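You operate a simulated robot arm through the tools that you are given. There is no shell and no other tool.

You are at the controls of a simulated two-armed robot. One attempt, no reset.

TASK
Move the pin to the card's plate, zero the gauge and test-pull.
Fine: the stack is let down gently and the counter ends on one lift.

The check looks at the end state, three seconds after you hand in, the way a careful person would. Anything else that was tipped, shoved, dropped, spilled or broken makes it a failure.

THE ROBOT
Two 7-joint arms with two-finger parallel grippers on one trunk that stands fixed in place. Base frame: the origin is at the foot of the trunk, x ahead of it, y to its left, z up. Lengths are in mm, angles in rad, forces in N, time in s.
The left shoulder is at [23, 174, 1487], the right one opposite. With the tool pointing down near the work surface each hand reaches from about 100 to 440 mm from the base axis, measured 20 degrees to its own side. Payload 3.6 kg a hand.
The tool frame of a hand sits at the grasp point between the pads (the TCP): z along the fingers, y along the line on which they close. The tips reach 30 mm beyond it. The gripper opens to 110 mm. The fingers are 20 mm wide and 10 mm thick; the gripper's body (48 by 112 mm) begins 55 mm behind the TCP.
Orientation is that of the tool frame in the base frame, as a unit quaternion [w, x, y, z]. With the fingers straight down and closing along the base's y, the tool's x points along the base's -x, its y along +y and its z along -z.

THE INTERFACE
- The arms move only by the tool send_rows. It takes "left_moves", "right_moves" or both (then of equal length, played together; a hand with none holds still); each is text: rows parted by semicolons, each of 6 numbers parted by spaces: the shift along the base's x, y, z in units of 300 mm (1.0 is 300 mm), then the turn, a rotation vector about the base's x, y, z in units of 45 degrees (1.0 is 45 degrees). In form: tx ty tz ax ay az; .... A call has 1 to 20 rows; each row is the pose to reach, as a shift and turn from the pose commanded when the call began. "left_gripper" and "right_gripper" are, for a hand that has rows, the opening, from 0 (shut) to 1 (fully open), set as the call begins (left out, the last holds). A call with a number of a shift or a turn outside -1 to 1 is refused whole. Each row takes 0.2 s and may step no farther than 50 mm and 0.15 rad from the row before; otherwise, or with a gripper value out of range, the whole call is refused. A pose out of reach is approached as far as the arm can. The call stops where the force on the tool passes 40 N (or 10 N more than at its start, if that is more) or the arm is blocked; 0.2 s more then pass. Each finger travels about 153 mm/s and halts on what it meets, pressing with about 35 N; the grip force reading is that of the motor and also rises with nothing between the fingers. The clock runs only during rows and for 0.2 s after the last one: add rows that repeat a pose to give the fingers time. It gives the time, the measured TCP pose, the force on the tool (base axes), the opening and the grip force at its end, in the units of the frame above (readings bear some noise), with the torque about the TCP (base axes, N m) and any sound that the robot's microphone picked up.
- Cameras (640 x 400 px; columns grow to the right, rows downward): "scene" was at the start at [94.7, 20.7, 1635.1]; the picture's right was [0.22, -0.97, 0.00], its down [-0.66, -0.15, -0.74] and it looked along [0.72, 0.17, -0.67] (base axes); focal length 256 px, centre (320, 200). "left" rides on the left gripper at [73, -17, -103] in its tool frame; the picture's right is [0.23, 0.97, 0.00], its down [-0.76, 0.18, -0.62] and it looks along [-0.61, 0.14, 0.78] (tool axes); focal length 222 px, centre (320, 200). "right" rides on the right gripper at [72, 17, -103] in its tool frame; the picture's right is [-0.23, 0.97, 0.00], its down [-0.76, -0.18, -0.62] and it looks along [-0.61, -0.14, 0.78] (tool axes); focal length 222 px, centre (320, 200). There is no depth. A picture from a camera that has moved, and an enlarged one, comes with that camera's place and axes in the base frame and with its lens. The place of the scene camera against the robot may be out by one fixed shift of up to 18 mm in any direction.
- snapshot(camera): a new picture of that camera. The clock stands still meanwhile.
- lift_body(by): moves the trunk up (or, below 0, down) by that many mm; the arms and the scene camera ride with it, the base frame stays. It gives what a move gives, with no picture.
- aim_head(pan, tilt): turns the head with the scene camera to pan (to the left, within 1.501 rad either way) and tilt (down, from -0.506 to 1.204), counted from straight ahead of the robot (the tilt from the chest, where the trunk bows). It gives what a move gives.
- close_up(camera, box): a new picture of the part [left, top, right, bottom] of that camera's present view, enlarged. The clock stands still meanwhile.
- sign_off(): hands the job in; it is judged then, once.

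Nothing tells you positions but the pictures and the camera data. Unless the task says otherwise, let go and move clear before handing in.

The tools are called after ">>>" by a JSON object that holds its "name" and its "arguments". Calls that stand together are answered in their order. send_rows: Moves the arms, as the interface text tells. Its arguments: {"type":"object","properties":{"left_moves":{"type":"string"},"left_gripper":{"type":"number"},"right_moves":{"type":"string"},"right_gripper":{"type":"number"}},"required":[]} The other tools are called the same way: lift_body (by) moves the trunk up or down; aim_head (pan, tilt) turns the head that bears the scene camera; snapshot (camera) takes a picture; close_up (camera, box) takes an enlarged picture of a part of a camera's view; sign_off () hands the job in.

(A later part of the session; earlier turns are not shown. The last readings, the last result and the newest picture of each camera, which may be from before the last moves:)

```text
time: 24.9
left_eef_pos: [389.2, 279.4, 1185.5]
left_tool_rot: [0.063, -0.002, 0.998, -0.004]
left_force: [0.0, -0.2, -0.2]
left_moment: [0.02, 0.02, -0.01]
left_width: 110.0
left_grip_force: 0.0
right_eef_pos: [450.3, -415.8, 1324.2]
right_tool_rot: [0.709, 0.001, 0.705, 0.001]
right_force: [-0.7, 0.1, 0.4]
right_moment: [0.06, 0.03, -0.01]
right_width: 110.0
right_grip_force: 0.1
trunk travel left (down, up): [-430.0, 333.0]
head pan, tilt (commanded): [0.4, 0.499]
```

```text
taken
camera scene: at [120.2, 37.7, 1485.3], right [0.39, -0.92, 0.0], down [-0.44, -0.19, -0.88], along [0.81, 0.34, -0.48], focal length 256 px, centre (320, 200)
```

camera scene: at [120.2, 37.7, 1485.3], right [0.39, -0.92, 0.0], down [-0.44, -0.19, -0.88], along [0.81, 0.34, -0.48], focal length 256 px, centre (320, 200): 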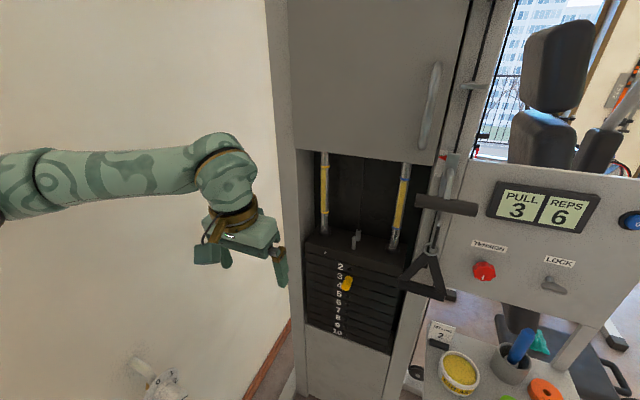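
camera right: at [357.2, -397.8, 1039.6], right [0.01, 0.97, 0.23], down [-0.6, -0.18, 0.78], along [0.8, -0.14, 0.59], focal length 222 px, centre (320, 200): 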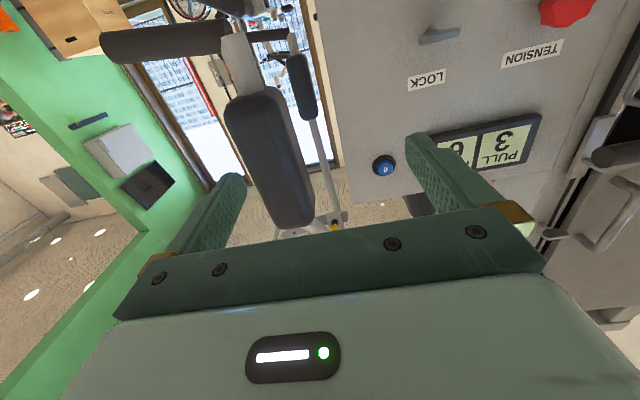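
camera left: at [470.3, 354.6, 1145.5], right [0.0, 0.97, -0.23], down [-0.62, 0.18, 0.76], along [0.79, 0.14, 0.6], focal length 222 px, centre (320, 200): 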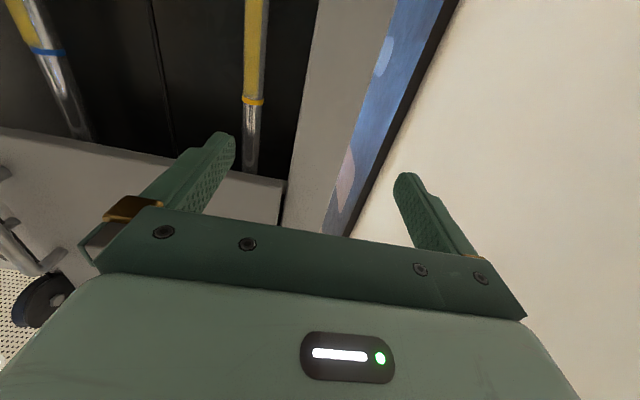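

That works. I'll lower the left hand to the pin's height, then pitch it forward while advancing.

>>> {"name": "send_rows", "arguments": {"left_moves": "0 0 -0.15 0 0 0; 0 0 -0.3 0 0 0; 0 0 -0.45 0 0 0; 0 0 -0.6 0 0 0; 0 0 -0.75 0 0 0; 0.05 -0.05 -0.8 0 -0.16 0; 0.1 -0.1 -0.8 0 -0.32 0; 0.15 -0.15 -0.8 0 -0.48 0; 0.2 -0.2 -0.8 0 -0.64 0; 0.25 -0.2 -0.8 0 -0.8 0; 0.3 -0.2 -0.8 0 -0.96 0"}}

>>> {"name": "snapshot", "arguments": {"camera": "scene"}}

>>> {"name": "snapshot", "arguments": {"camera": "left"}}

```text
time: 27.3
left_eef_pos: [492.5, 157.1, 1099.1]
left_tool_rot: [0.398, -0.002, 0.917, 0.01]
left_force: [-0.7, -0.5, 0.8]
left_moment: [0.05, 0.01, 0.05]
left_width: 110.2
left_grip_force: 0.0
left hand out of reach, approached as far as the arm can: row 8, 9, 10, 11
right_eef_pos: [451.2, -423.4, 1320.1]
right_tool_rot: [0.709, 0.003, 0.706, 0.004]
right_force: [-0.7, -0.8, -0.7]
right_moment: [0.0, -0.08, 0.1]
right_width: 109.9
right_grip_force: 0.0
trunk travel left (down, up): [-430.0, 333.0]
head pan, tilt (commanded): [0.4, 0.499]
```

```text
taken
camera scene: at [121.3, 29.2, 1485.6], right [0.39, -0.92, -0.01], down [-0.44, -0.18, -0.88], along [0.81, 0.34, -0.48], focal length 256 px, centre (320, 200)
```

scene: 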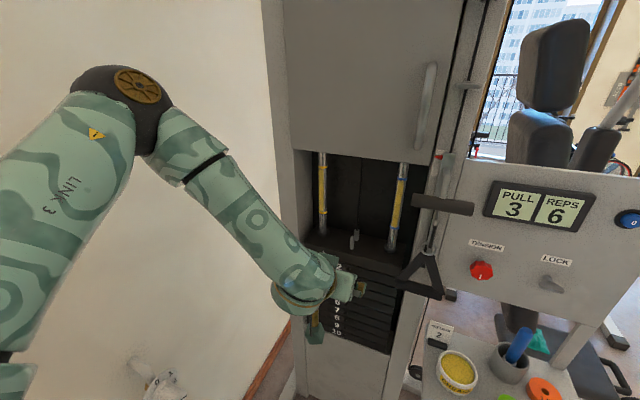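

```text
taken
camera left: at [367.9, 138.7, 1115.8], right [-0.17, 0.97, -0.15], down [0.06, 0.16, 0.98], along [0.98, 0.16, -0.09], focal length 222 px, centre (320, 200)
```

left: 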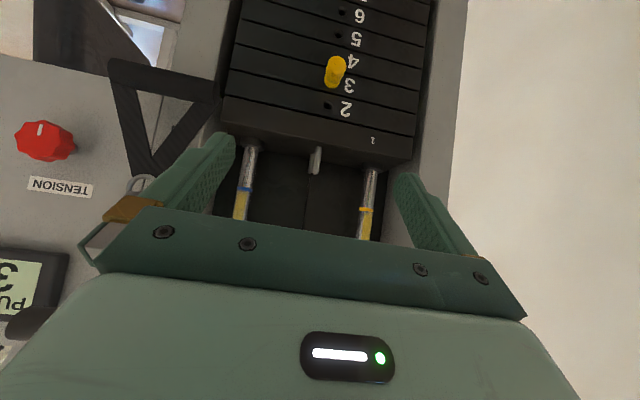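

I now have a nice frontal view of the stack from the left wrist camera. I'll zoom in to measure the pin and the hole spacing.

>>> {"name": "close_up", "arguments": {"camera": "left", "box": [280, 0, 400, 150]}}

>>> {"name": "close_up", "arguments": {"camera": "left", "box": [300, 40, 370, 120]}}

>>> {"name": "close_up", "arguments": {"camera": "left", "box": [80, 40, 240, 220]}}

```text
2.67 times, centred on (340, 75) of left
camera zoom: at [367.9, 138.7, 1115.8], right [-0.17, 0.97, -0.15], down [0.06, 0.16, 0.98], along [0.98, 0.16, -0.09], focal length 592 px, centre (267, 533)
```

zoom: 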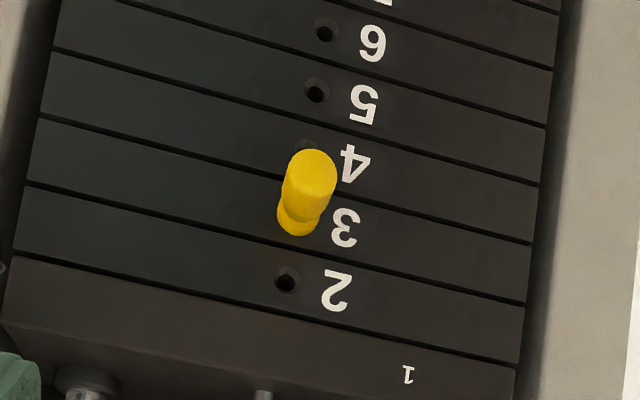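

```text
5.00 times, centred on (335, 80) of left
camera zoom: at [367.9, 138.7, 1115.8], right [-0.17, 0.97, -0.15], down [0.06, 0.16, 0.98], along [0.98, 0.16, -0.09], focal length 1111 px, centre (245, 800)
```

zoom: 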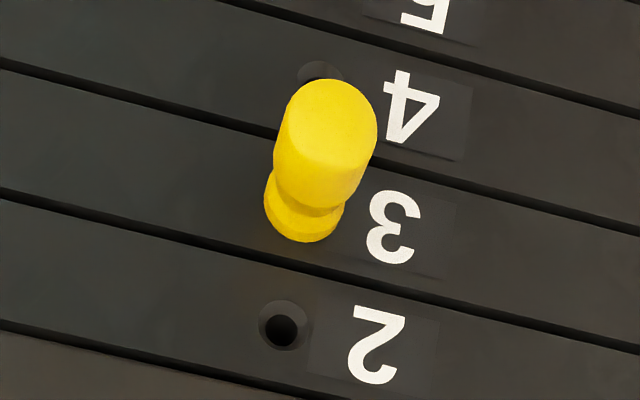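

```text
2.22 times, centred on (160, 130) of left
camera zoom: at [367.9, 138.7, 1115.8], right [-0.17, 0.97, -0.15], down [0.06, 0.16, 0.98], along [0.98, 0.16, -0.09], focal length 494 px, centre (676, 356)
```

zoom: 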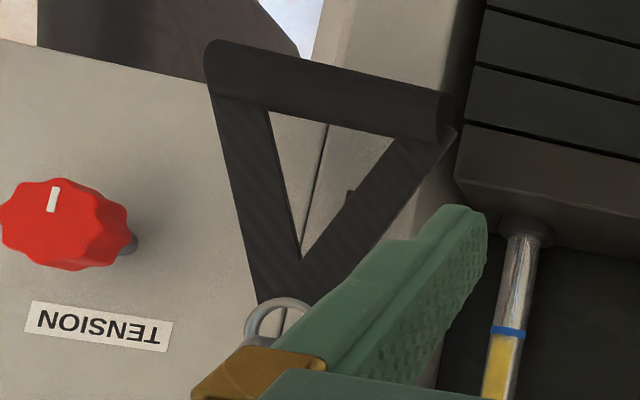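

Measurements: hole 2 at about (692, 179, 943), the pin in hole 3 at z about 904 with its head end at x about 650, and a plate pitch of about 40 mm. I'll advance the left hand toward a pre-grasp point and see how reach behaves at this pitch.

>>> {"name": "send_rows", "arguments": {"left_moves": "0.06 0.02 -0.1 0 0 0; 0.12 0.04 -0.2 0 0 0; 0.18 0.06 -0.3 0 0 0; 0.24 0.067 -0.4 0 0 0; 0.27 0.067 -0.5 0 0 0; 0.27 0.067 -0.5 0 0 0"}}

>>> {"name": "snapshot", "arguments": {"camera": "left"}}

>>> {"name": "snapshot", "arguments": {"camera": "scene"}}

```text
time: 28.7
left_eef_pos: [547.9, 166.6, 994.2]
left_tool_rot: [0.373, -0.009, 0.928, 0.018]
left_force: [-0.2, 0.2, -0.6]
left_moment: [-0.03, -0.01, 0.0]
left_width: 109.8
left_grip_force: 0.1
left hand out of reach, approached as far as the arm can: row 1, 2, 3, 4, 5, 6
right_eef_pos: [452.5, -415.8, 1322.1]
right_tool_rot: [0.708, 0.001, 0.706, 0.001]
right_force: [-0.9, 0.6, -0.9]
right_moment: [-0.02, -0.04, 0.0]
right_width: 110.1
right_grip_force: 0.1
trunk travel left (down, up): [-430.0, 333.0]
head pan, tilt (commanded): [0.4, 0.499]
```

```text
taken
camera left: at [424.9, 143.6, 1018.7], right [-0.19, 0.97, -0.13], down [0.12, 0.15, 0.98], along [0.97, 0.18, -0.14], focal length 222 px, centre (320, 200)
```

left: 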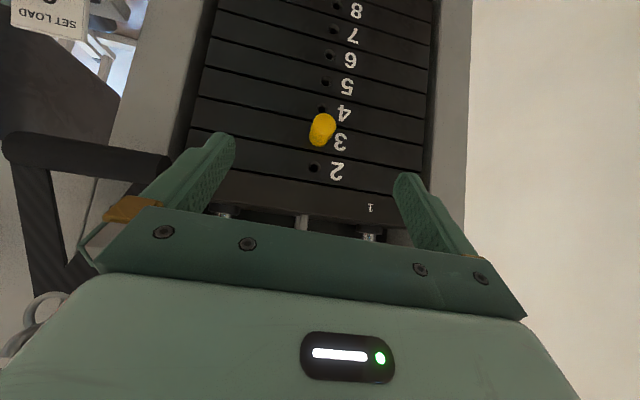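

```text
taken
camera scene: at [121.9, 37.0, 1485.1], right [0.39, -0.92, 0.0], down [-0.44, -0.19, -0.88], along [0.81, 0.34, -0.48], focal length 256 px, centre (320, 200)
```

scene: 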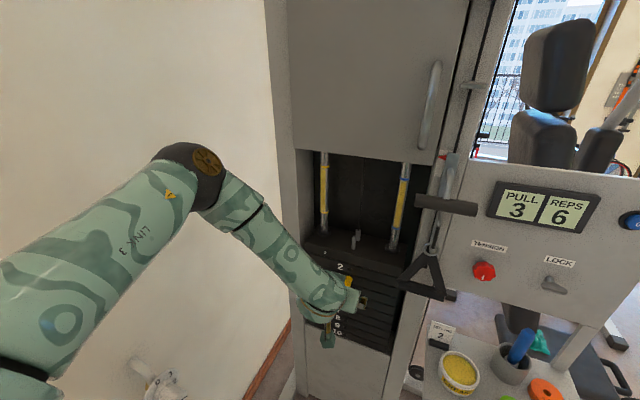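

The hand is close but wrist-limited. Lowering the trunk should level the forearm. I'll lower by 150 mm and then bring the hand back up to pin height.

>>> {"name": "lift_body", "arguments": {"by": -150}}

>>> {"name": "send_rows", "arguments": {"left_moves": "0 0 0.1 0 0 0; 0 0 0.2 0 -0.05 0; 0 0 0.3 0 -0.1 0; 0 0 0.35 0 -0.2 0; 0 0 0.35 0 -0.2 0"}}

>>> {"name": "snapshot", "arguments": {"camera": "left"}}

>>> {"name": "snapshot", "arguments": {"camera": "scene"}}

```text
time: 30.5
left_eef_pos: [546.3, 167.6, 789.5]
left_tool_rot: [0.318, -0.009, 0.948, 0.021]
left_force: [-0.4, 0.3, 0.3]
left_moment: [0.0, 0.02, -0.02]
left_width: 109.9
left_grip_force: 0.0
right_eef_pos: [449.3, -415.9, 1175.3]
right_tool_rot: [0.709, 0.0, 0.706, 0.001]
right_force: [1.2, -0.1, 0.5]
right_moment: [0.01, 0.0, 0.0]
right_width: 110.1
right_grip_force: 0.0
trunk travel left (down, up): [-280.0, 483.0]
head pan, tilt (commanded): [0.4, 0.499]
```

```text
time: 31.7
left_eef_pos: [544.6, 162.8, 902.7]
left_tool_rot: [0.383, -0.01, 0.923, 0.022]
left_force: [-0.3, -0.7, 0.3]
left_moment: [0.0, 0.0, -0.02]
left_width: 109.8
left_grip_force: 0.0
left hand out of reach, approached as far as the arm can: row 4, 5
right_eef_pos: [450.8, -416.9, 1173.0]
right_tool_rot: [0.709, 0.0, 0.705, 0.002]
right_force: [1.0, -0.6, 0.1]
right_moment: [0.01, 0.0, -0.01]
right_width: 109.9
right_grip_force: 0.0
trunk travel left (down, up): [-280.0, 483.0]
head pan, tilt (commanded): [0.4, 0.499]
```

```text
taken
camera left: at [421.7, 139.7, 922.3], right [-0.2, 0.97, -0.13], down [0.09, 0.15, 0.98], along [0.98, 0.18, -0.12], focal length 222 px, centre (320, 200)
```

left: 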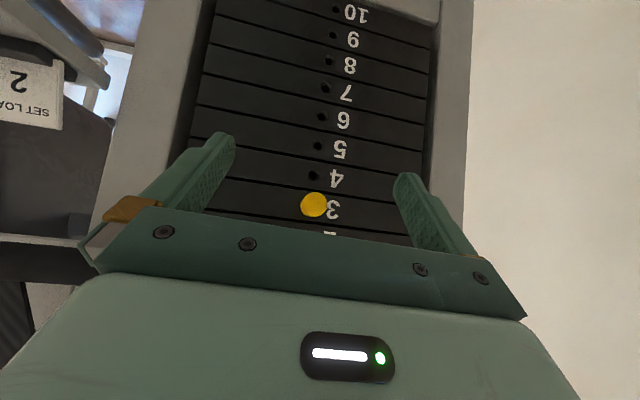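

```text
taken
camera scene: at [170.6, 37.0, 1333.2], right [0.39, -0.92, 0.0], down [-0.44, -0.19, -0.88], along [0.81, 0.34, -0.48], focal length 256 px, centre (320, 200)
```

scene: 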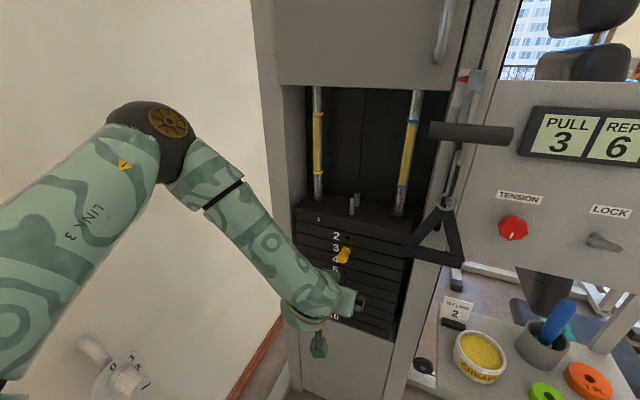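

The hand is now at pin height with a 45° pitch. I'll correct the slight yaw, centre on the pin's y of about 177, and advance part way to check.

>>> {"name": "send_rows", "arguments": {"left_moves": "0.06 0.02 0 -0.02 0 -0.02; 0.12 0.047 0 -0.042 0 -0.045; 0.18 0.047 0 -0.042 0 -0.045; 0.18 0.047 0 -0.042 0 -0.045"}}

>>> {"name": "snapshot", "arguments": {"camera": "left"}}

>>> {"name": "aim_head", "arguments": {"pan": 0.3, "tilt": 0.6}}

>>> {"name": "snapshot", "arguments": {"camera": "scene"}}

```text
time: 32.7
left_eef_pos: [600.5, 176.0, 901.5]
left_tool_rot: [0.391, 0.001, 0.92, -0.003]
left_force: [0.5, 0.3, 0.1]
left_moment: [-0.01, 0.01, 0.0]
left_width: 110.0
left_grip_force: 0.1
right_eef_pos: [449.3, -416.1, 1173.4]
right_tool_rot: [0.709, 0.0, 0.705, 0.002]
right_force: [-0.7, -0.4, -0.1]
right_moment: [0.02, 0.0, 0.0]
right_width: 110.2
right_grip_force: 0.0
trunk travel left (down, up): [-280.0, 483.0]
head pan, tilt (commanded): [0.4, 0.499]
```

```text
taken
camera left: at [475.9, 159.4, 920.5], right [-0.16, 0.97, -0.17], down [0.08, 0.18, 0.98], along [0.98, 0.14, -0.11], focal length 222 px, centre (320, 200)
```

left: 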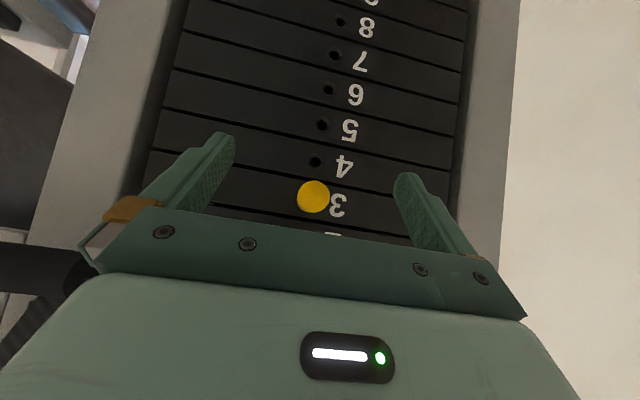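

```text
time: 33.4
left_eef_pos: [600.3, 175.9, 901.4]
left_tool_rot: [0.391, 0.001, 0.92, -0.003]
left_force: [-0.3, 0.5, -0.3]
left_moment: [0.01, -0.01, -0.02]
left_width: 109.9
left_grip_force: 0.0
right_eef_pos: [450.1, -416.8, 1173.5]
right_tool_rot: [0.709, 0.0, 0.706, 0.001]
right_force: [-0.6, 0.3, -0.1]
right_moment: [0.01, 0.03, 0.01]
right_width: 110.1
right_grip_force: 0.1
trunk travel left (down, up): [-280.0, 483.0]
head pan, tilt (commanded): [0.3, 0.6]
```

```text
taken
camera scene: at [171.7, 28.0, 1324.1], right [0.3, -0.96, 0.0], down [-0.54, -0.17, -0.83], along [0.79, 0.24, -0.56], focal length 256 px, centre (320, 200)
```

scene: 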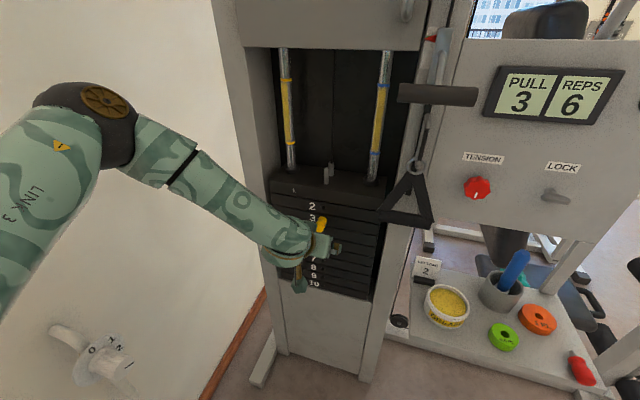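

The hand is on target: the pin axis is at about y = 177.5, z = 902 and the face at x = 694. I'll advance to the grasp point in small rows, then close in a separate call.

>>> {"name": "send_rows", "arguments": {"left_moves": "0.065 0.003 0.001 0 0 0; 0.13 0.005 0.002 0 0 0; 0.195 0.005 0.002 0 0 0; 0.195 0.005 0.002 0 0 0"}}

>>> {"name": "snapshot", "arguments": {"camera": "left"}}

>>> {"name": "close_up", "arguments": {"camera": "scene", "box": [260, 180, 380, 300]}}

```text
time: 34.4
left_eef_pos: [658.7, 176.5, 901.8]
left_tool_rot: [0.391, 0.0, 0.92, -0.003]
left_force: [0.9, -0.8, 0.3]
left_moment: [0.03, -0.04, -0.02]
left_width: 110.3
left_grip_force: 0.1
right_eef_pos: [450.9, -415.2, 1175.1]
right_tool_rot: [0.709, 0.0, 0.706, 0.001]
right_force: [-0.1, -0.1, -0.1]
right_moment: [0.0, 0.01, -0.02]
right_width: 110.2
right_grip_force: 0.1
trunk travel left (down, up): [-280.0, 483.0]
head pan, tilt (commanded): [0.3, 0.6]
```

```text
taken
camera left: at [534.2, 160.0, 921.5], right [-0.15, 0.97, -0.17], down [0.08, 0.18, 0.98], along [0.98, 0.14, -0.11], focal length 222 px, centre (320, 200)
```

left: 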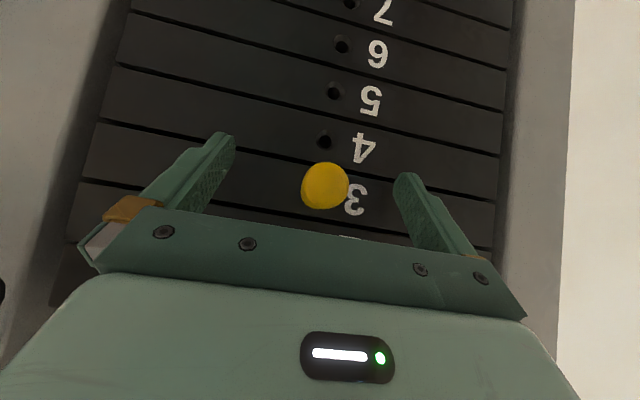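

```text
3.33 times, centred on (320, 240) of scene
camera zoom: at [171.5, 28.0, 1324.1], right [0.3, -0.96, 0.0], down [-0.54, -0.17, -0.82], along [0.79, 0.24, -0.57], focal length 855 px, centre (320, 67)
```

zoom: 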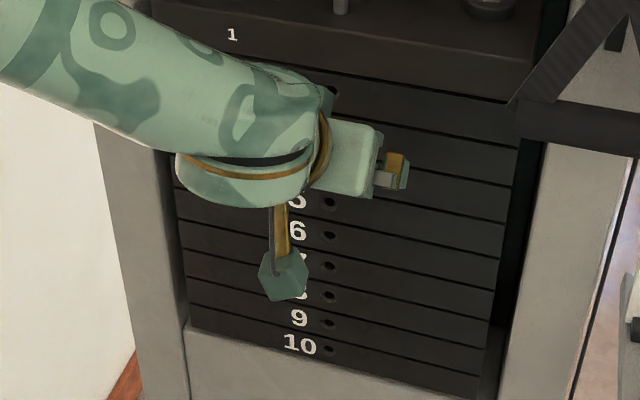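

The pin is centred between the fingers. I'll close on it now.

>>> {"name": "send_rows", "arguments": {"left_moves": "0 0 0 0 0 0; 0 0 0 0 0 0; 0 0 0 0 0 0; 0 0 0 0 0 0", "left_gripper": 0}}

>>> {"name": "snapshot", "arguments": {"camera": "left"}}

```text
time: 35.4
left_eef_pos: [658.8, 179.6, 901.3]
left_tool_rot: [0.391, -0.002, 0.92, -0.002]
left_force: [0.0, 13.3, 0.5]
left_moment: [0.12, 0.01, 0.23]
left_width: 25.2
left_grip_force: 35.2
right_eef_pos: [449.7, -413.3, 1173.6]
right_tool_rot: [0.709, 0.0, 0.705, 0.001]
right_force: [1.0, -0.2, 0.8]
right_moment: [-0.03, -0.01, 0.01]
right_width: 110.1
right_grip_force: 0.2
trunk travel left (down, up): [-280.0, 483.0]
head pan, tilt (commanded): [0.3, 0.6]
```

```text
taken
camera left: at [534.3, 162.4, 921.1], right [-0.16, 0.97, -0.17], down [0.08, 0.18, 0.98], along [0.98, 0.14, -0.11], focal length 222 px, centre (320, 200)
```

left: 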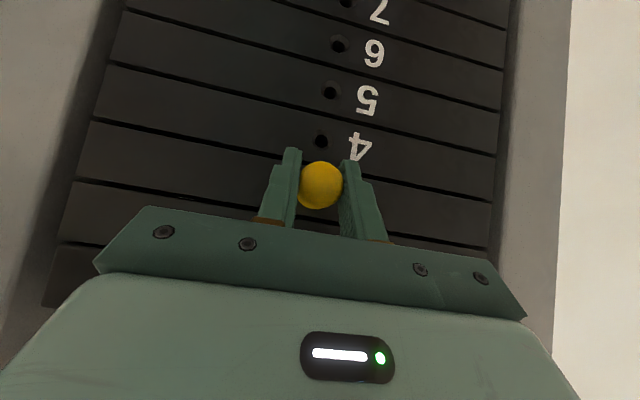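

The pin is held with an opening of 25 mm, but there's 13 N of side force since the pin sits about 3 mm to the left of my command. I'll relieve that before pulling.

>>> {"name": "send_rows", "arguments": {"left_moves": "0 0.006 0 0 0 0; 0 0.01 0 0 0 0; 0 0.01 0 0 0 0"}}

```text
time: 36.1
left_eef_pos: [659.0, 181.1, 902.7]
left_tool_rot: [0.391, 0.001, 0.921, -0.003]
left_force: [-7.4, 2.5, -6.8]
left_moment: [0.06, 0.25, 0.01]
left_width: 25.2
left_grip_force: 34.4
right_eef_pos: [449.5, -415.9, 1173.7]
right_tool_rot: [0.709, 0.0, 0.705, 0.002]
right_force: [0.0, 0.7, -0.4]
right_moment: [0.0, -0.03, 0.02]
right_width: 109.8
right_grip_force: 0.0
trunk travel left (down, up): [-280.0, 483.0]
head pan, tilt (commanded): [0.3, 0.6]
```

The side force is down to 2.5 N. Next I'll pull straight back along -x.

>>> {"name": "send_rows", "arguments": {"left_moves": "-0.03 0 0 0 0 0; -0.06 0 0 0 0 0; -0.09 0 0 0 0 0; -0.12 0 0 0 0 0; -0.15 0 0 0 0 0"}}

>>> {"name": "snapshot", "arguments": {"camera": "left"}}

>>> {"name": "close_up", "arguments": {"camera": "scene", "box": [260, 180, 380, 300]}}

```text
time: 37.4
left_eef_pos: [616.0, 180.8, 903.7]
left_tool_rot: [0.392, 0.001, 0.92, -0.004]
left_force: [0.2, -1.0, -1.5]
left_moment: [0.04, 0.01, -0.05]
left_width: 25.0
left_grip_force: 34.8
right_eef_pos: [451.6, -415.1, 1172.3]
right_tool_rot: [0.709, 0.0, 0.705, 0.002]
right_force: [0.3, 0.1, 0.8]
right_moment: [0.0, -0.01, -0.01]
right_width: 110.1
right_grip_force: 0.0
trunk travel left (down, up): [-280.0, 483.0]
head pan, tilt (commanded): [0.3, 0.6]
```

```text
taken
camera left: at [490.8, 164.2, 922.2], right [-0.15, 0.97, -0.17], down [0.08, 0.18, 0.98], along [0.98, 0.14, -0.11], focal length 222 px, centre (320, 200)
```

left: 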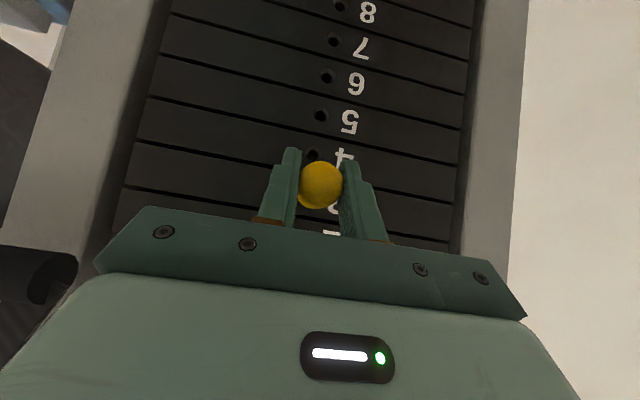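

```text
3.33 times, centred on (320, 240) of scene
camera zoom: at [171.6, 28.2, 1324.1], right [0.3, -0.96, 0.0], down [-0.54, -0.17, -0.82], along [0.79, 0.24, -0.57], focal length 855 px, centre (320, 67)
```

zoom: 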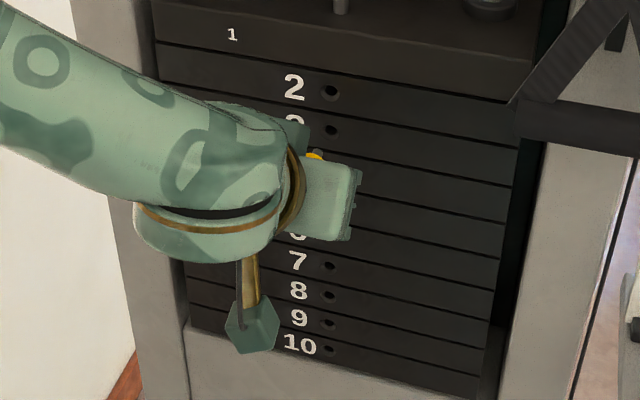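

The pin has moved out 43 mm with no force left. I'll zoom in to see whether the shaft is clear of the hole yet.

>>> {"name": "close_up", "arguments": {"camera": "scene", "box": [305, 200, 345, 235]}}

>>> {"name": "close_up", "arguments": {"camera": "left", "box": [270, 120, 390, 250]}}

```text
11.43 times, centred on (325, 218) of scene
camera zoom: at [171.6, 28.2, 1324.1], right [0.3, -0.96, 0.0], down [-0.54, -0.17, -0.82], along [0.79, 0.24, -0.57], focal length 2930 px, centre (263, 0)
```

zoom: 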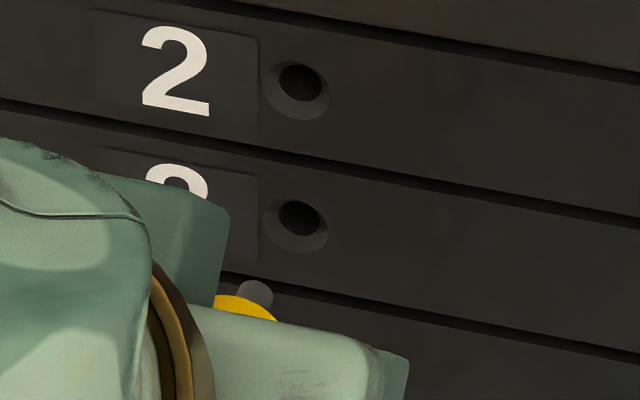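

```text
3.08 times, centred on (330, 185) of left
camera zoom: at [490.8, 164.2, 922.2], right [-0.15, 0.97, -0.17], down [0.08, 0.18, 0.98], along [0.98, 0.14, -0.11], focal length 684 px, centre (289, 246)
```

zoom: 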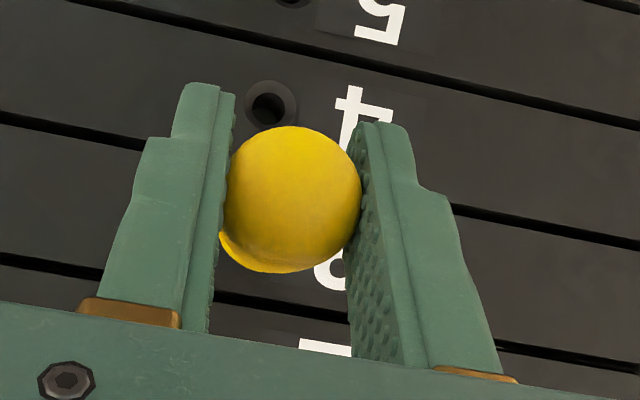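

The shaft is clear of hole 3 and aligned with it. Holes are 40 mm apart, so I'll raise the pin by 39.5 mm and check alignment with hole 2.

>>> {"name": "send_rows", "arguments": {"left_moves": "0 0 0.044 0 0 0; 0 0 0.088 0 0 0; 0 0 0.1317 0 0 0; 0 0 0.1317 0 0 0; 0 0 0.1317 0 0 0"}}

>>> {"name": "snapshot", "arguments": {"camera": "left"}}

>>> {"name": "close_up", "arguments": {"camera": "scene", "box": [305, 190, 345, 225]}}

```text
time: 38.5
left_eef_pos: [615.1, 181.8, 943.1]
left_tool_rot: [0.391, 0.0, 0.921, -0.003]
left_force: [-0.6, -0.6, 0.1]
left_moment: [0.01, -0.01, -0.01]
left_width: 25.2
left_grip_force: 34.7
right_eef_pos: [450.3, -416.0, 1172.9]
right_tool_rot: [0.709, 0.001, 0.706, 0.001]
right_force: [-0.2, -0.2, -0.4]
right_moment: [-0.01, 0.0, 0.04]
right_width: 110.1
right_grip_force: 0.1
trunk travel left (down, up): [-280.0, 483.0]
head pan, tilt (commanded): [0.3, 0.6]
```

```text
taken
camera left: at [490.3, 164.5, 962.4], right [-0.16, 0.97, -0.17], down [0.08, 0.18, 0.98], along [0.98, 0.14, -0.11], focal length 222 px, centre (320, 200)
```

left: 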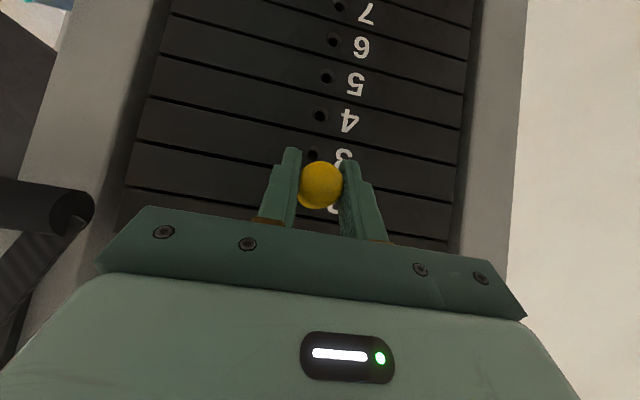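

```text
11.43 times, centred on (325, 208) of scene
camera zoom: at [171.6, 28.0, 1324.1], right [0.3, -0.96, 0.0], down [-0.54, -0.17, -0.82], along [0.79, 0.24, -0.57], focal length 2930 px, centre (263, 114)
```

zoom: 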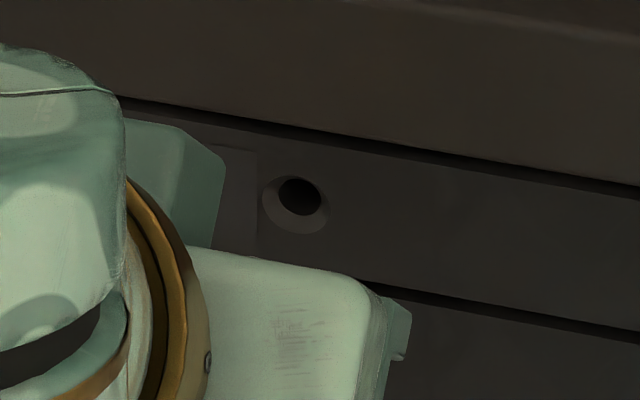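

The holes now appear at exactly the same pixels one plate up, so the pin is aligned with hole 2. I'll push it in along +x gently.

>>> {"name": "send_rows", "arguments": {"left_moves": "0.03 0 0 0 0 0; 0.06 0 0 0 0 0; 0.08 0 0 0 0 0; 0.1 0 0 0 0 0; 0.12 0 0 0 0 0; 0.135 0 0 0 0 0; 0.145 0 0 0 0 0; 0.15 0 0 0 0 0; 0.15 0 0 0 0 0"}}

>>> {"name": "snapshot", "arguments": {"camera": "left"}}

>>> {"name": "close_up", "arguments": {"camera": "scene", "box": [290, 180, 360, 240]}}

```text
time: 40.5
left_eef_pos: [660.2, 180.1, 942.8]
left_tool_rot: [0.392, 0.0, 0.92, -0.003]
left_force: [-2.6, -1.1, -0.9]
left_moment: [0.02, 0.04, -0.06]
left_width: 25.2
left_grip_force: 35.0
right_eef_pos: [450.7, -416.3, 1173.5]
right_tool_rot: [0.709, 0.001, 0.705, 0.001]
right_force: [0.6, 0.3, 0.4]
right_moment: [0.0, 0.01, 0.01]
right_width: 110.4
right_grip_force: 0.1
trunk travel left (down, up): [-280.0, 483.0]
head pan, tilt (commanded): [0.3, 0.6]
```

```text
taken
camera left: at [534.6, 163.0, 962.2], right [-0.15, 0.97, -0.17], down [0.08, 0.18, 0.98], along [0.98, 0.14, -0.11], focal length 222 px, centre (320, 200)
```

left: 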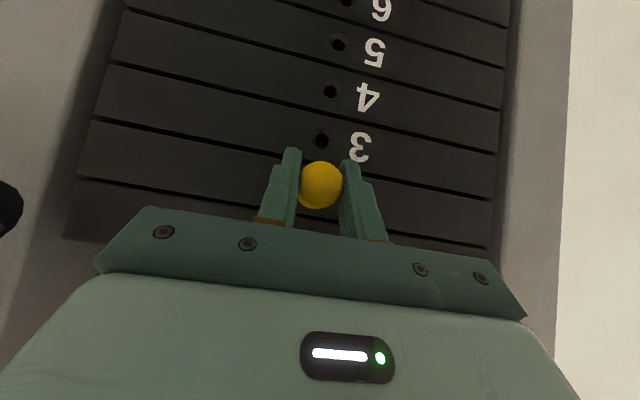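

```text
6.67 times, centred on (325, 210) of scene
camera zoom: at [171.5, 27.9, 1324.1], right [0.3, -0.96, 0.0], down [-0.54, -0.17, -0.82], along [0.79, 0.24, -0.57], focal length 1709 px, centre (287, 133)
```

zoom: 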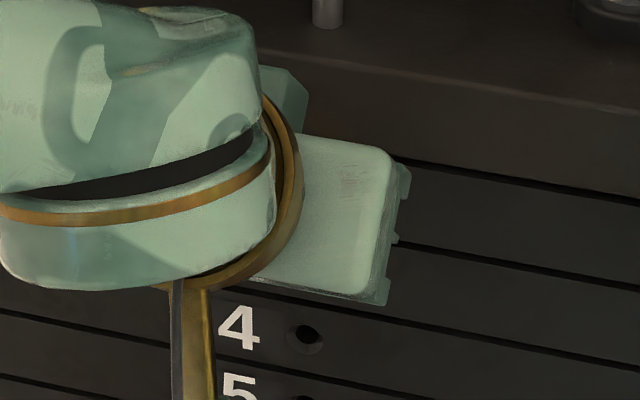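

The pin went in to about the same depth as before with only 2.6 N. I'll press a few millimetres more to confirm the flange is seated.

>>> {"name": "send_rows", "arguments": {"left_moves": "0.005 0 0 0 0 0; 0.01 0 0 0 0 0; 0.013 0 0 0 0 0"}}

```text
time: 41.4
left_eef_pos: [659.8, 180.5, 943.4]
left_tool_rot: [0.391, 0.0, 0.92, -0.003]
left_force: [-26.2, 0.6, -5.8]
left_moment: [0.04, 0.16, 0.0]
left_width: 25.2
left_grip_force: 35.2
right_eef_pos: [448.5, -416.4, 1175.1]
right_tool_rot: [0.71, 0.0, 0.704, 0.001]
right_force: [1.3, 0.7, 0.3]
right_moment: [-0.02, 0.01, 0.01]
right_width: 110.0
right_grip_force: 0.1
trunk travel left (down, up): [-280.0, 483.0]
head pan, tilt (commanded): [0.3, 0.6]
```

The flange is seated firmly. I'll ease off the push, open the fingers and back away.

>>> {"name": "send_rows", "arguments": {"left_moves": "-0.008 0 0 0 0 0; -0.013 0 0 0 0 0"}}

>>> {"name": "send_rows", "arguments": {"left_moves": "0 0 0 0 0 0; 0 0 0 0 0 0; 0 0 0 0 0 0", "left_gripper": 0.8}}

>>> {"name": "send_rows", "arguments": {"left_moves": "-0.06 0 0 0 0 0; -0.12 0 0 0 0 0; -0.2 0 0 0 0 0; -0.28 0 0 0 0 0; -0.36 0 0 0 0 0"}}

>>> {"name": "snapshot", "arguments": {"camera": "left"}}

>>> {"name": "snapshot", "arguments": {"camera": "scene"}}

```text
time: 42.0
left_eef_pos: [661.1, 180.1, 944.0]
left_tool_rot: [0.392, 0.001, 0.92, -0.002]
left_force: [-10.6, -1.1, -7.4]
left_moment: [-0.05, 0.29, -0.08]
left_width: 25.1
left_grip_force: 35.3
right_eef_pos: [448.7, -416.8, 1173.7]
right_tool_rot: [0.709, 0.001, 0.705, 0.001]
right_force: [1.0, 0.6, 0.1]
right_moment: [-0.02, 0.0, -0.01]
right_width: 109.9
right_grip_force: 0.0
trunk travel left (down, up): [-280.0, 483.0]
head pan, tilt (commanded): [0.3, 0.6]
```

```text
time: 42.8
left_eef_pos: [659.6, 180.1, 944.1]
left_tool_rot: [0.391, 0.001, 0.92, -0.003]
left_force: [-0.3, -0.2, -0.5]
left_moment: [0.02, 0.0, -0.01]
left_width: 88.1
left_grip_force: 0.0
right_eef_pos: [450.5, -416.7, 1172.9]
right_tool_rot: [0.709, 0.001, 0.706, 0.0]
right_force: [0.0, -0.1, -0.4]
right_moment: [-0.01, -0.01, 0.01]
right_width: 110.0
right_grip_force: 0.1
trunk travel left (down, up): [-280.0, 483.0]
head pan, tilt (commanded): [0.3, 0.6]
```

```text
time: 44.0
left_eef_pos: [550.9, 180.3, 943.6]
left_tool_rot: [0.391, 0.0, 0.92, -0.002]
left_force: [-1.1, -0.8, -0.7]
left_moment: [-0.01, -0.03, 0.0]
left_width: 87.9
left_grip_force: 0.1
right_eef_pos: [450.1, -417.1, 1173.3]
right_tool_rot: [0.709, 0.001, 0.705, 0.002]
right_force: [-0.3, 0.5, 0.4]
right_moment: [0.0, -0.01, -0.01]
right_width: 110.0
right_grip_force: 0.0
trunk travel left (down, up): [-280.0, 483.0]
head pan, tilt (commanded): [0.3, 0.6]
```

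```text
taken
camera left: at [426.6, 162.5, 962.0], right [-0.16, 0.97, -0.17], down [0.08, 0.18, 0.98], along [0.98, 0.14, -0.1], focal length 222 px, centre (320, 200)
```

left: 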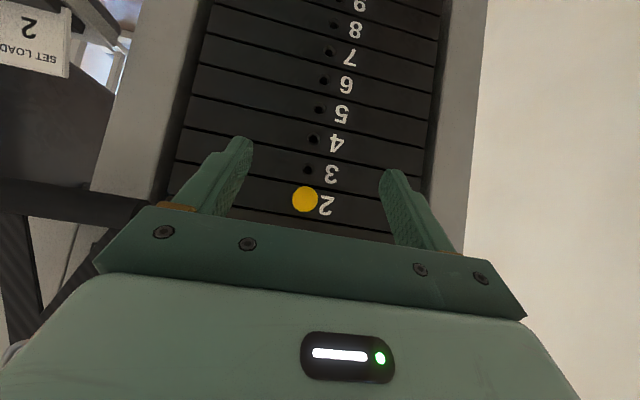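

```text
taken
camera scene: at [171.0, 26.6, 1324.2], right [0.3, -0.96, 0.0], down [-0.54, -0.17, -0.83], along [0.79, 0.24, -0.56], focal length 256 px, centre (320, 200)
```

scene: 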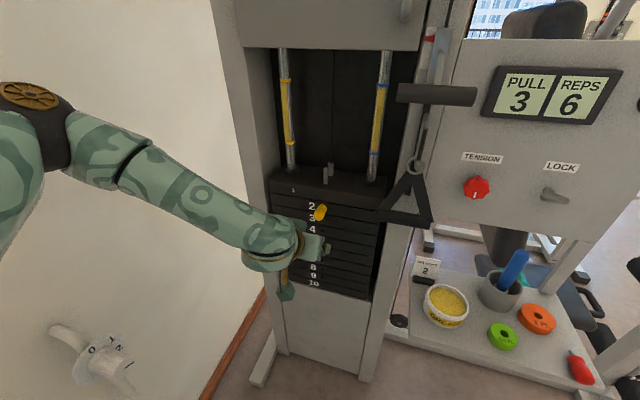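

The pin is now in plate 2. Next I'll clear the left hand to the side, then have the right hand press the blue 0 button. I'll also zoom on the scale and button.

>>> {"name": "send_rows", "arguments": {"left_moves": "-0.1 0.1 0 0 0 0; -0.15 0.25 0 0 0 0; -0.15 0.4 0 0 0 0; -0.15 0.5 0 0 0 0"}}

>>> {"name": "aim_head", "arguments": {"pan": -0.1, "tilt": 0.25}}

>>> {"name": "snapshot", "arguments": {"camera": "scene"}}

>>> {"name": "close_up", "arguments": {"camera": "scene", "box": [240, 110, 340, 190]}}

>>> {"name": "snapshot", "arguments": {"camera": "right"}}

```text
time: 45.0
left_eef_pos: [509.7, 329.7, 944.1]
left_tool_rot: [0.39, 0.0, 0.921, -0.002]
left_force: [-0.1, -0.8, 0.3]
left_moment: [-0.02, -0.02, -0.04]
left_width: 87.9
left_grip_force: 0.0
left hand out of reach, approached as far as the arm can: row 1, 2, 3
right_eef_pos: [449.2, -415.6, 1173.8]
right_tool_rot: [0.709, 0.0, 0.706, 0.001]
right_force: [0.2, 0.2, 0.4]
right_moment: [0.03, 0.01, 0.01]
right_width: 110.0
right_grip_force: 0.1
trunk travel left (down, up): [-280.0, 483.0]
head pan, tilt (commanded): [0.3, 0.6]
```

```text
time: 45.8
left_eef_pos: [508.8, 329.7, 946.1]
left_tool_rot: [0.39, 0.001, 0.921, -0.003]
left_force: [0.2, 0.3, 0.6]
left_moment: [-0.02, -0.01, 0.01]
left_width: 87.6
left_grip_force: 0.1
right_eef_pos: [451.0, -415.2, 1174.1]
right_tool_rot: [0.709, 0.001, 0.705, 0.001]
right_force: [0.1, 0.2, -1.0]
right_moment: [0.0, 0.01, 0.0]
right_width: 109.9
right_grip_force: 0.0
trunk travel left (down, up): [-280.0, 483.0]
head pan, tilt (commanded): [-0.099, 0.25]
```

```text
taken
camera scene: at [180.1, -7.2, 1356.2], right [-0.1, -1.0, 0.0], down [-0.25, 0.02, -0.97], along [0.96, -0.1, -0.25], focal length 256 px, centre (320, 200)
```

scene: 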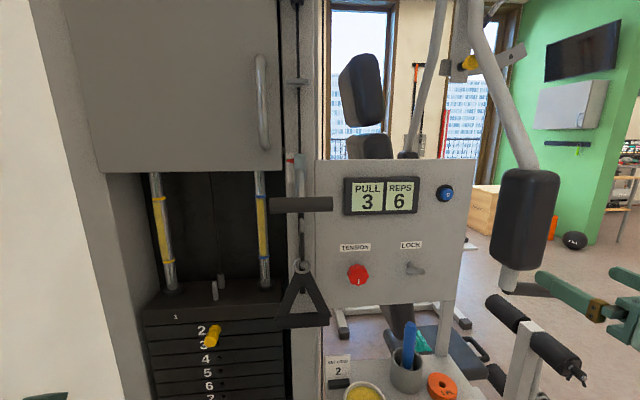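

```text
5.00 times, centred on (290, 150) of scene
camera zoom: at [180.1, -7.2, 1356.2], right [-0.1, -1.0, 0.0], down [-0.25, 0.02, -0.97], along [0.96, -0.1, -0.25], focal length 1282 px, centre (470, 450)
```

zoom: 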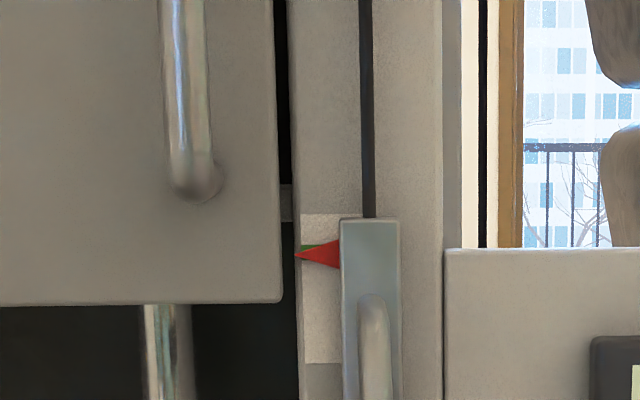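

```text
taken
camera right: at [348.1, -398.5, 1099.6], right [0.0, 0.97, 0.23], down [-0.63, -0.18, 0.76], along [0.78, -0.14, 0.61], focal length 222 px, centre (320, 200)
```

right: 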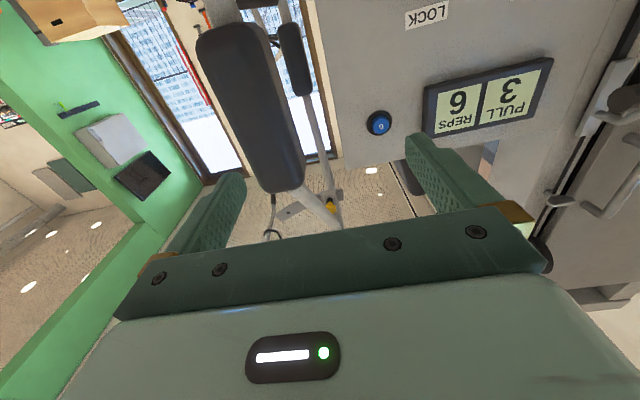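

I'll zoom tightly on the pointer and its green mark, and on the button, to understand the state.

>>> {"name": "close_up", "arguments": {"camera": "scene", "box": [280, 150, 312, 190]}}

>>> {"name": "close_up", "arguments": {"camera": "scene", "box": [425, 170, 465, 215]}}

>>> {"name": "close_up", "arguments": {"camera": "scene", "box": [255, 150, 345, 330]}}

>>> {"name": "close_up", "arguments": {"camera": "scene", "box": [140, 150, 300, 360]}}

```text
10.00 times, centred on (296, 170) of scene
camera zoom: at [180.1, -7.2, 1356.2], right [-0.1, -1.0, 0.0], down [-0.25, 0.02, -0.97], along [0.96, -0.1, -0.25], focal length 2564 px, centre (560, 500)
```

zoom: 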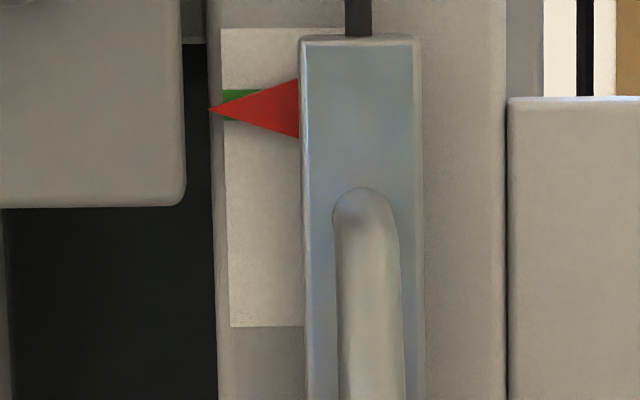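

```text
8.89 times, centred on (445, 192) of scene
camera zoom: at [180.1, -7.2, 1356.2], right [-0.1, -1.0, 0.0], down [-0.25, 0.02, -0.97], along [0.96, -0.1, -0.25], focal length 2279 px, centre (-791, 267)
```

zoom: 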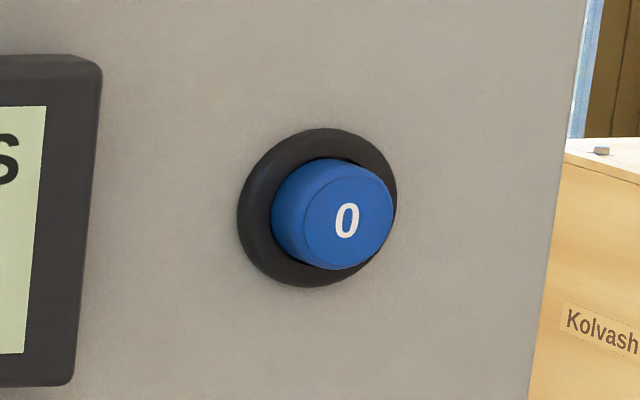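

```text
2.22 times, centred on (300, 240) of scene
camera zoom: at [180.1, -7.2, 1356.2], right [-0.1, -1.0, 0.0], down [-0.25, 0.02, -0.97], along [0.96, -0.1, -0.25], focal length 570 px, centre (364, 111)
```

zoom: 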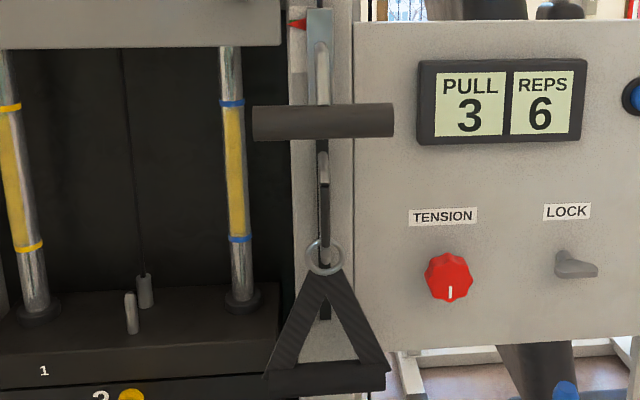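

```text
1.90 times, centred on (220, 255) of scene
camera zoom: at [180.1, -7.2, 1356.2], right [-0.1, -1.0, 0.0], down [-0.25, 0.02, -0.97], along [0.96, -0.1, -0.25], focal length 488 px, centre (510, 95)
```

zoom: 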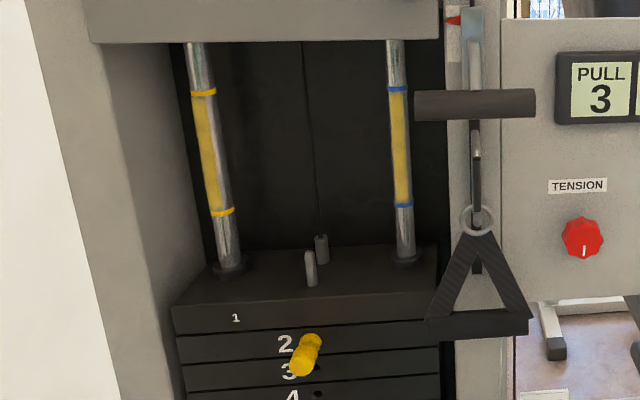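

The red pointer sits on the green mark at rest, so tension looks right. The button face is at about (700, -336, 1245). I'll close the right gripper and line it up in front of the button.

>>> {"name": "send_rows", "arguments": {"right_moves": "0.1 0.053 0.047 0 0 0; 0.2 0.107 0.095 0 0 0; 0.3 0.16 0.142 0 0 0; 0.4 0.213 0.19 0 0 0; 0.5 0.267 0.237 0 0 0; 0.5 0.267 0.237 0 0 0", "right_gripper": 0}}

>>> {"name": "snapshot", "arguments": {"camera": "right"}}

>>> {"name": "snapshot", "arguments": {"camera": "scene"}}

```text
time: 47.2
left_eef_pos: [508.3, 328.2, 944.8]
left_tool_rot: [0.39, 0.002, 0.921, -0.004]
left_force: [0.6, 0.3, 0.1]
left_moment: [0.0, 0.03, 0.03]
left_width: 88.2
left_grip_force: 0.1
right_eef_pos: [512.5, -403.4, 1229.4]
right_tool_rot: [0.707, -0.003, 0.707, 0.003]
right_force: [0.2, -0.1, -0.6]
right_moment: [-0.01, -0.03, -0.01]
right_width: 0.1
right_grip_force: 35.0
right hand out of reach, approached as far as the arm can: row 1, 2, 3, 4, 5, 6
trunk travel left (down, up): [-280.0, 483.0]
head pan, tilt (commanded): [-0.099, 0.25]
```

```text
taken
camera right: at [410.0, -386.6, 1156.7], right [-0.01, 0.97, 0.23], down [-0.62, -0.18, 0.76], along [0.78, -0.14, 0.61], focal length 222 px, centre (320, 200)
```

right: 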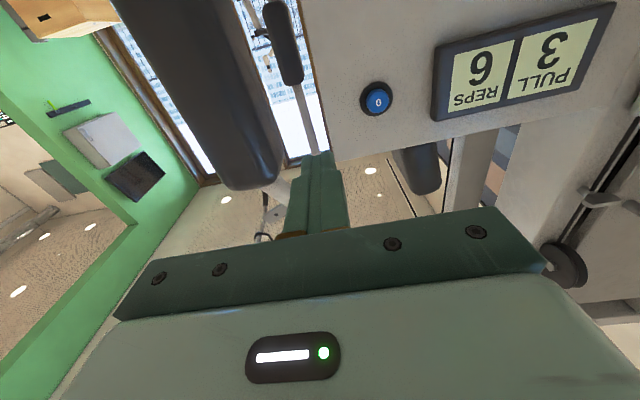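

```text
taken
camera scene: at [180.1, -7.3, 1356.3], right [-0.1, -0.99, 0.0], down [-0.25, 0.02, -0.97], along [0.96, -0.1, -0.25], focal length 256 px, centre (320, 200)
```

scene: 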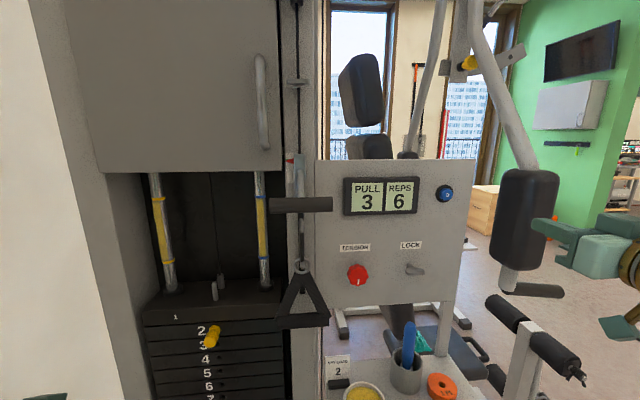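

The level pose is limited again, so I'll tilt the right hand about 25° downward and advance toward the button again.

>>> {"name": "send_rows", "arguments": {"right_moves": "0 0 0 0 0.16 0; 0 0 0 0 0.32 0; 0.05 0.05 0 0 0.48 0; 0.12 0.1 0.02 0 0.56 0; 0.2 0.16 0.04 0 0.56 0; 0.28 0.22 0.05 0 0.56 0; 0.28 0.22 0.05 0 0.56 0"}}

>>> {"name": "snapshot", "arguments": {"camera": "right"}}

>>> {"name": "snapshot", "arguments": {"camera": "scene"}}

```text
time: 48.8
left_eef_pos: [510.0, 329.2, 945.6]
left_tool_rot: [0.39, 0.0, 0.921, -0.003]
left_force: [-0.2, -0.2, -0.4]
left_moment: [0.0, 0.0, -0.02]
left_width: 88.0
left_grip_force: 0.1
right_eef_pos: [598.8, -339.4, 1242.3]
right_tool_rot: [0.538, 0.0, 0.843, 0.002]
right_force: [-0.2, 0.6, 0.4]
right_moment: [0.01, -0.01, 0.02]
right_width: 0.0
right_grip_force: 35.3
trunk travel left (down, up): [-280.0, 483.0]
head pan, tilt (commanded): [-0.099, 0.25]
```

```text
taken
camera right: at [474.0, -321.0, 1220.3], right [0.1, 0.97, 0.21], down [-0.24, -0.18, 0.95], along [0.97, -0.14, 0.22], focal length 222 px, centre (320, 200)
```

right: 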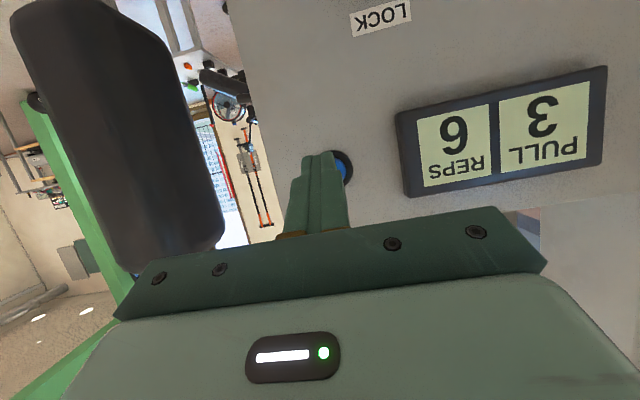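

```text
taken
camera scene: at [179.7, -7.7, 1356.4], right [-0.1, -0.99, 0.0], down [-0.25, 0.02, -0.97], along [0.96, -0.1, -0.25], focal length 256 px, centre (320, 200)
```

scene: 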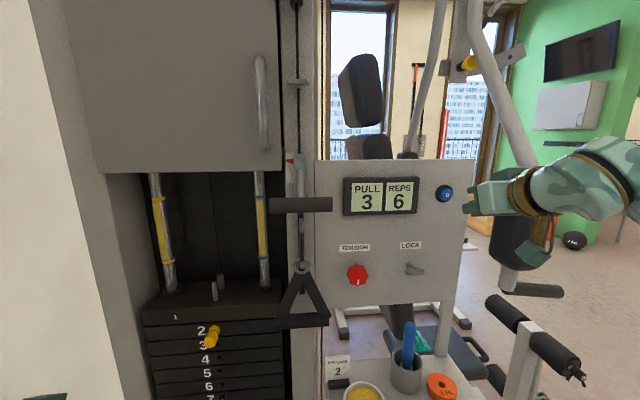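

The right fingertips are about 70 mm short of the button, at a 25° pitch and within reach. I'll approach to just short of contact and check.

>>> {"name": "send_rows", "arguments": {"right_moves": "0.07 0.005 0.012 0 0 0; 0.14 0.011 0.021 0 0 0; 0.19 0.011 0.021 0 0 0; 0.19 0.011 0.021 0 0 0"}}

>>> {"name": "snapshot", "arguments": {"camera": "right"}}

>>> {"name": "close_up", "arguments": {"camera": "scene", "box": [330, 150, 510, 260]}}

```text
time: 49.8
left_eef_pos: [509.1, 328.8, 946.4]
left_tool_rot: [0.391, 0.001, 0.921, -0.004]
left_force: [0.0, 0.1, -0.5]
left_moment: [0.01, 0.01, -0.03]
left_width: 88.1
left_grip_force: 0.1
right_eef_pos: [655.6, -333.5, 1250.2]
right_tool_rot: [0.537, 0.001, 0.844, 0.001]
right_force: [-3.0, 0.1, -0.1]
right_moment: [0.02, 0.02, -0.01]
right_width: 0.0
right_grip_force: 35.0
trunk travel left (down, up): [-280.0, 483.0]
head pan, tilt (commanded): [-0.099, 0.25]
```

```text
taken
camera right: at [532.9, -316.9, 1227.4], right [0.1, 0.97, 0.21], down [-0.24, -0.18, 0.95], along [0.97, -0.14, 0.22], focal length 222 px, centre (320, 200)
```

right: 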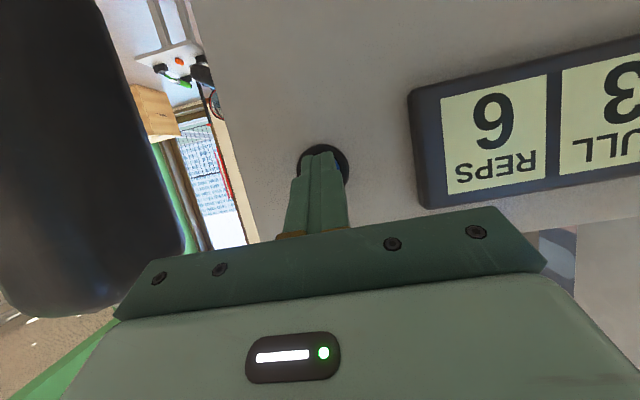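

```text
3.56 times, centred on (420, 205) of scene
camera zoom: at [179.8, -7.4, 1356.3], right [-0.1, -0.99, 0.0], down [-0.25, 0.02, -0.97], along [0.96, -0.1, -0.25], focal length 912 px, centre (-36, 182)
```

zoom: 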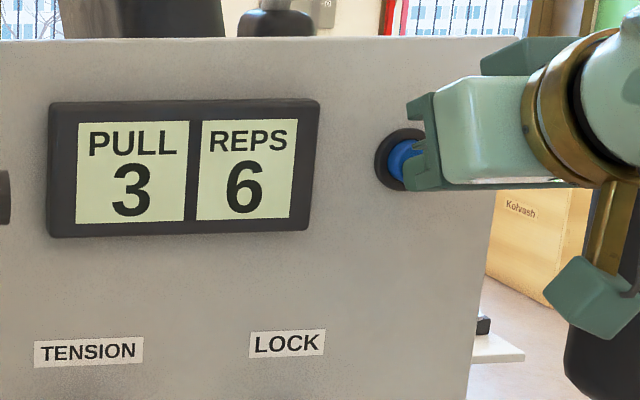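

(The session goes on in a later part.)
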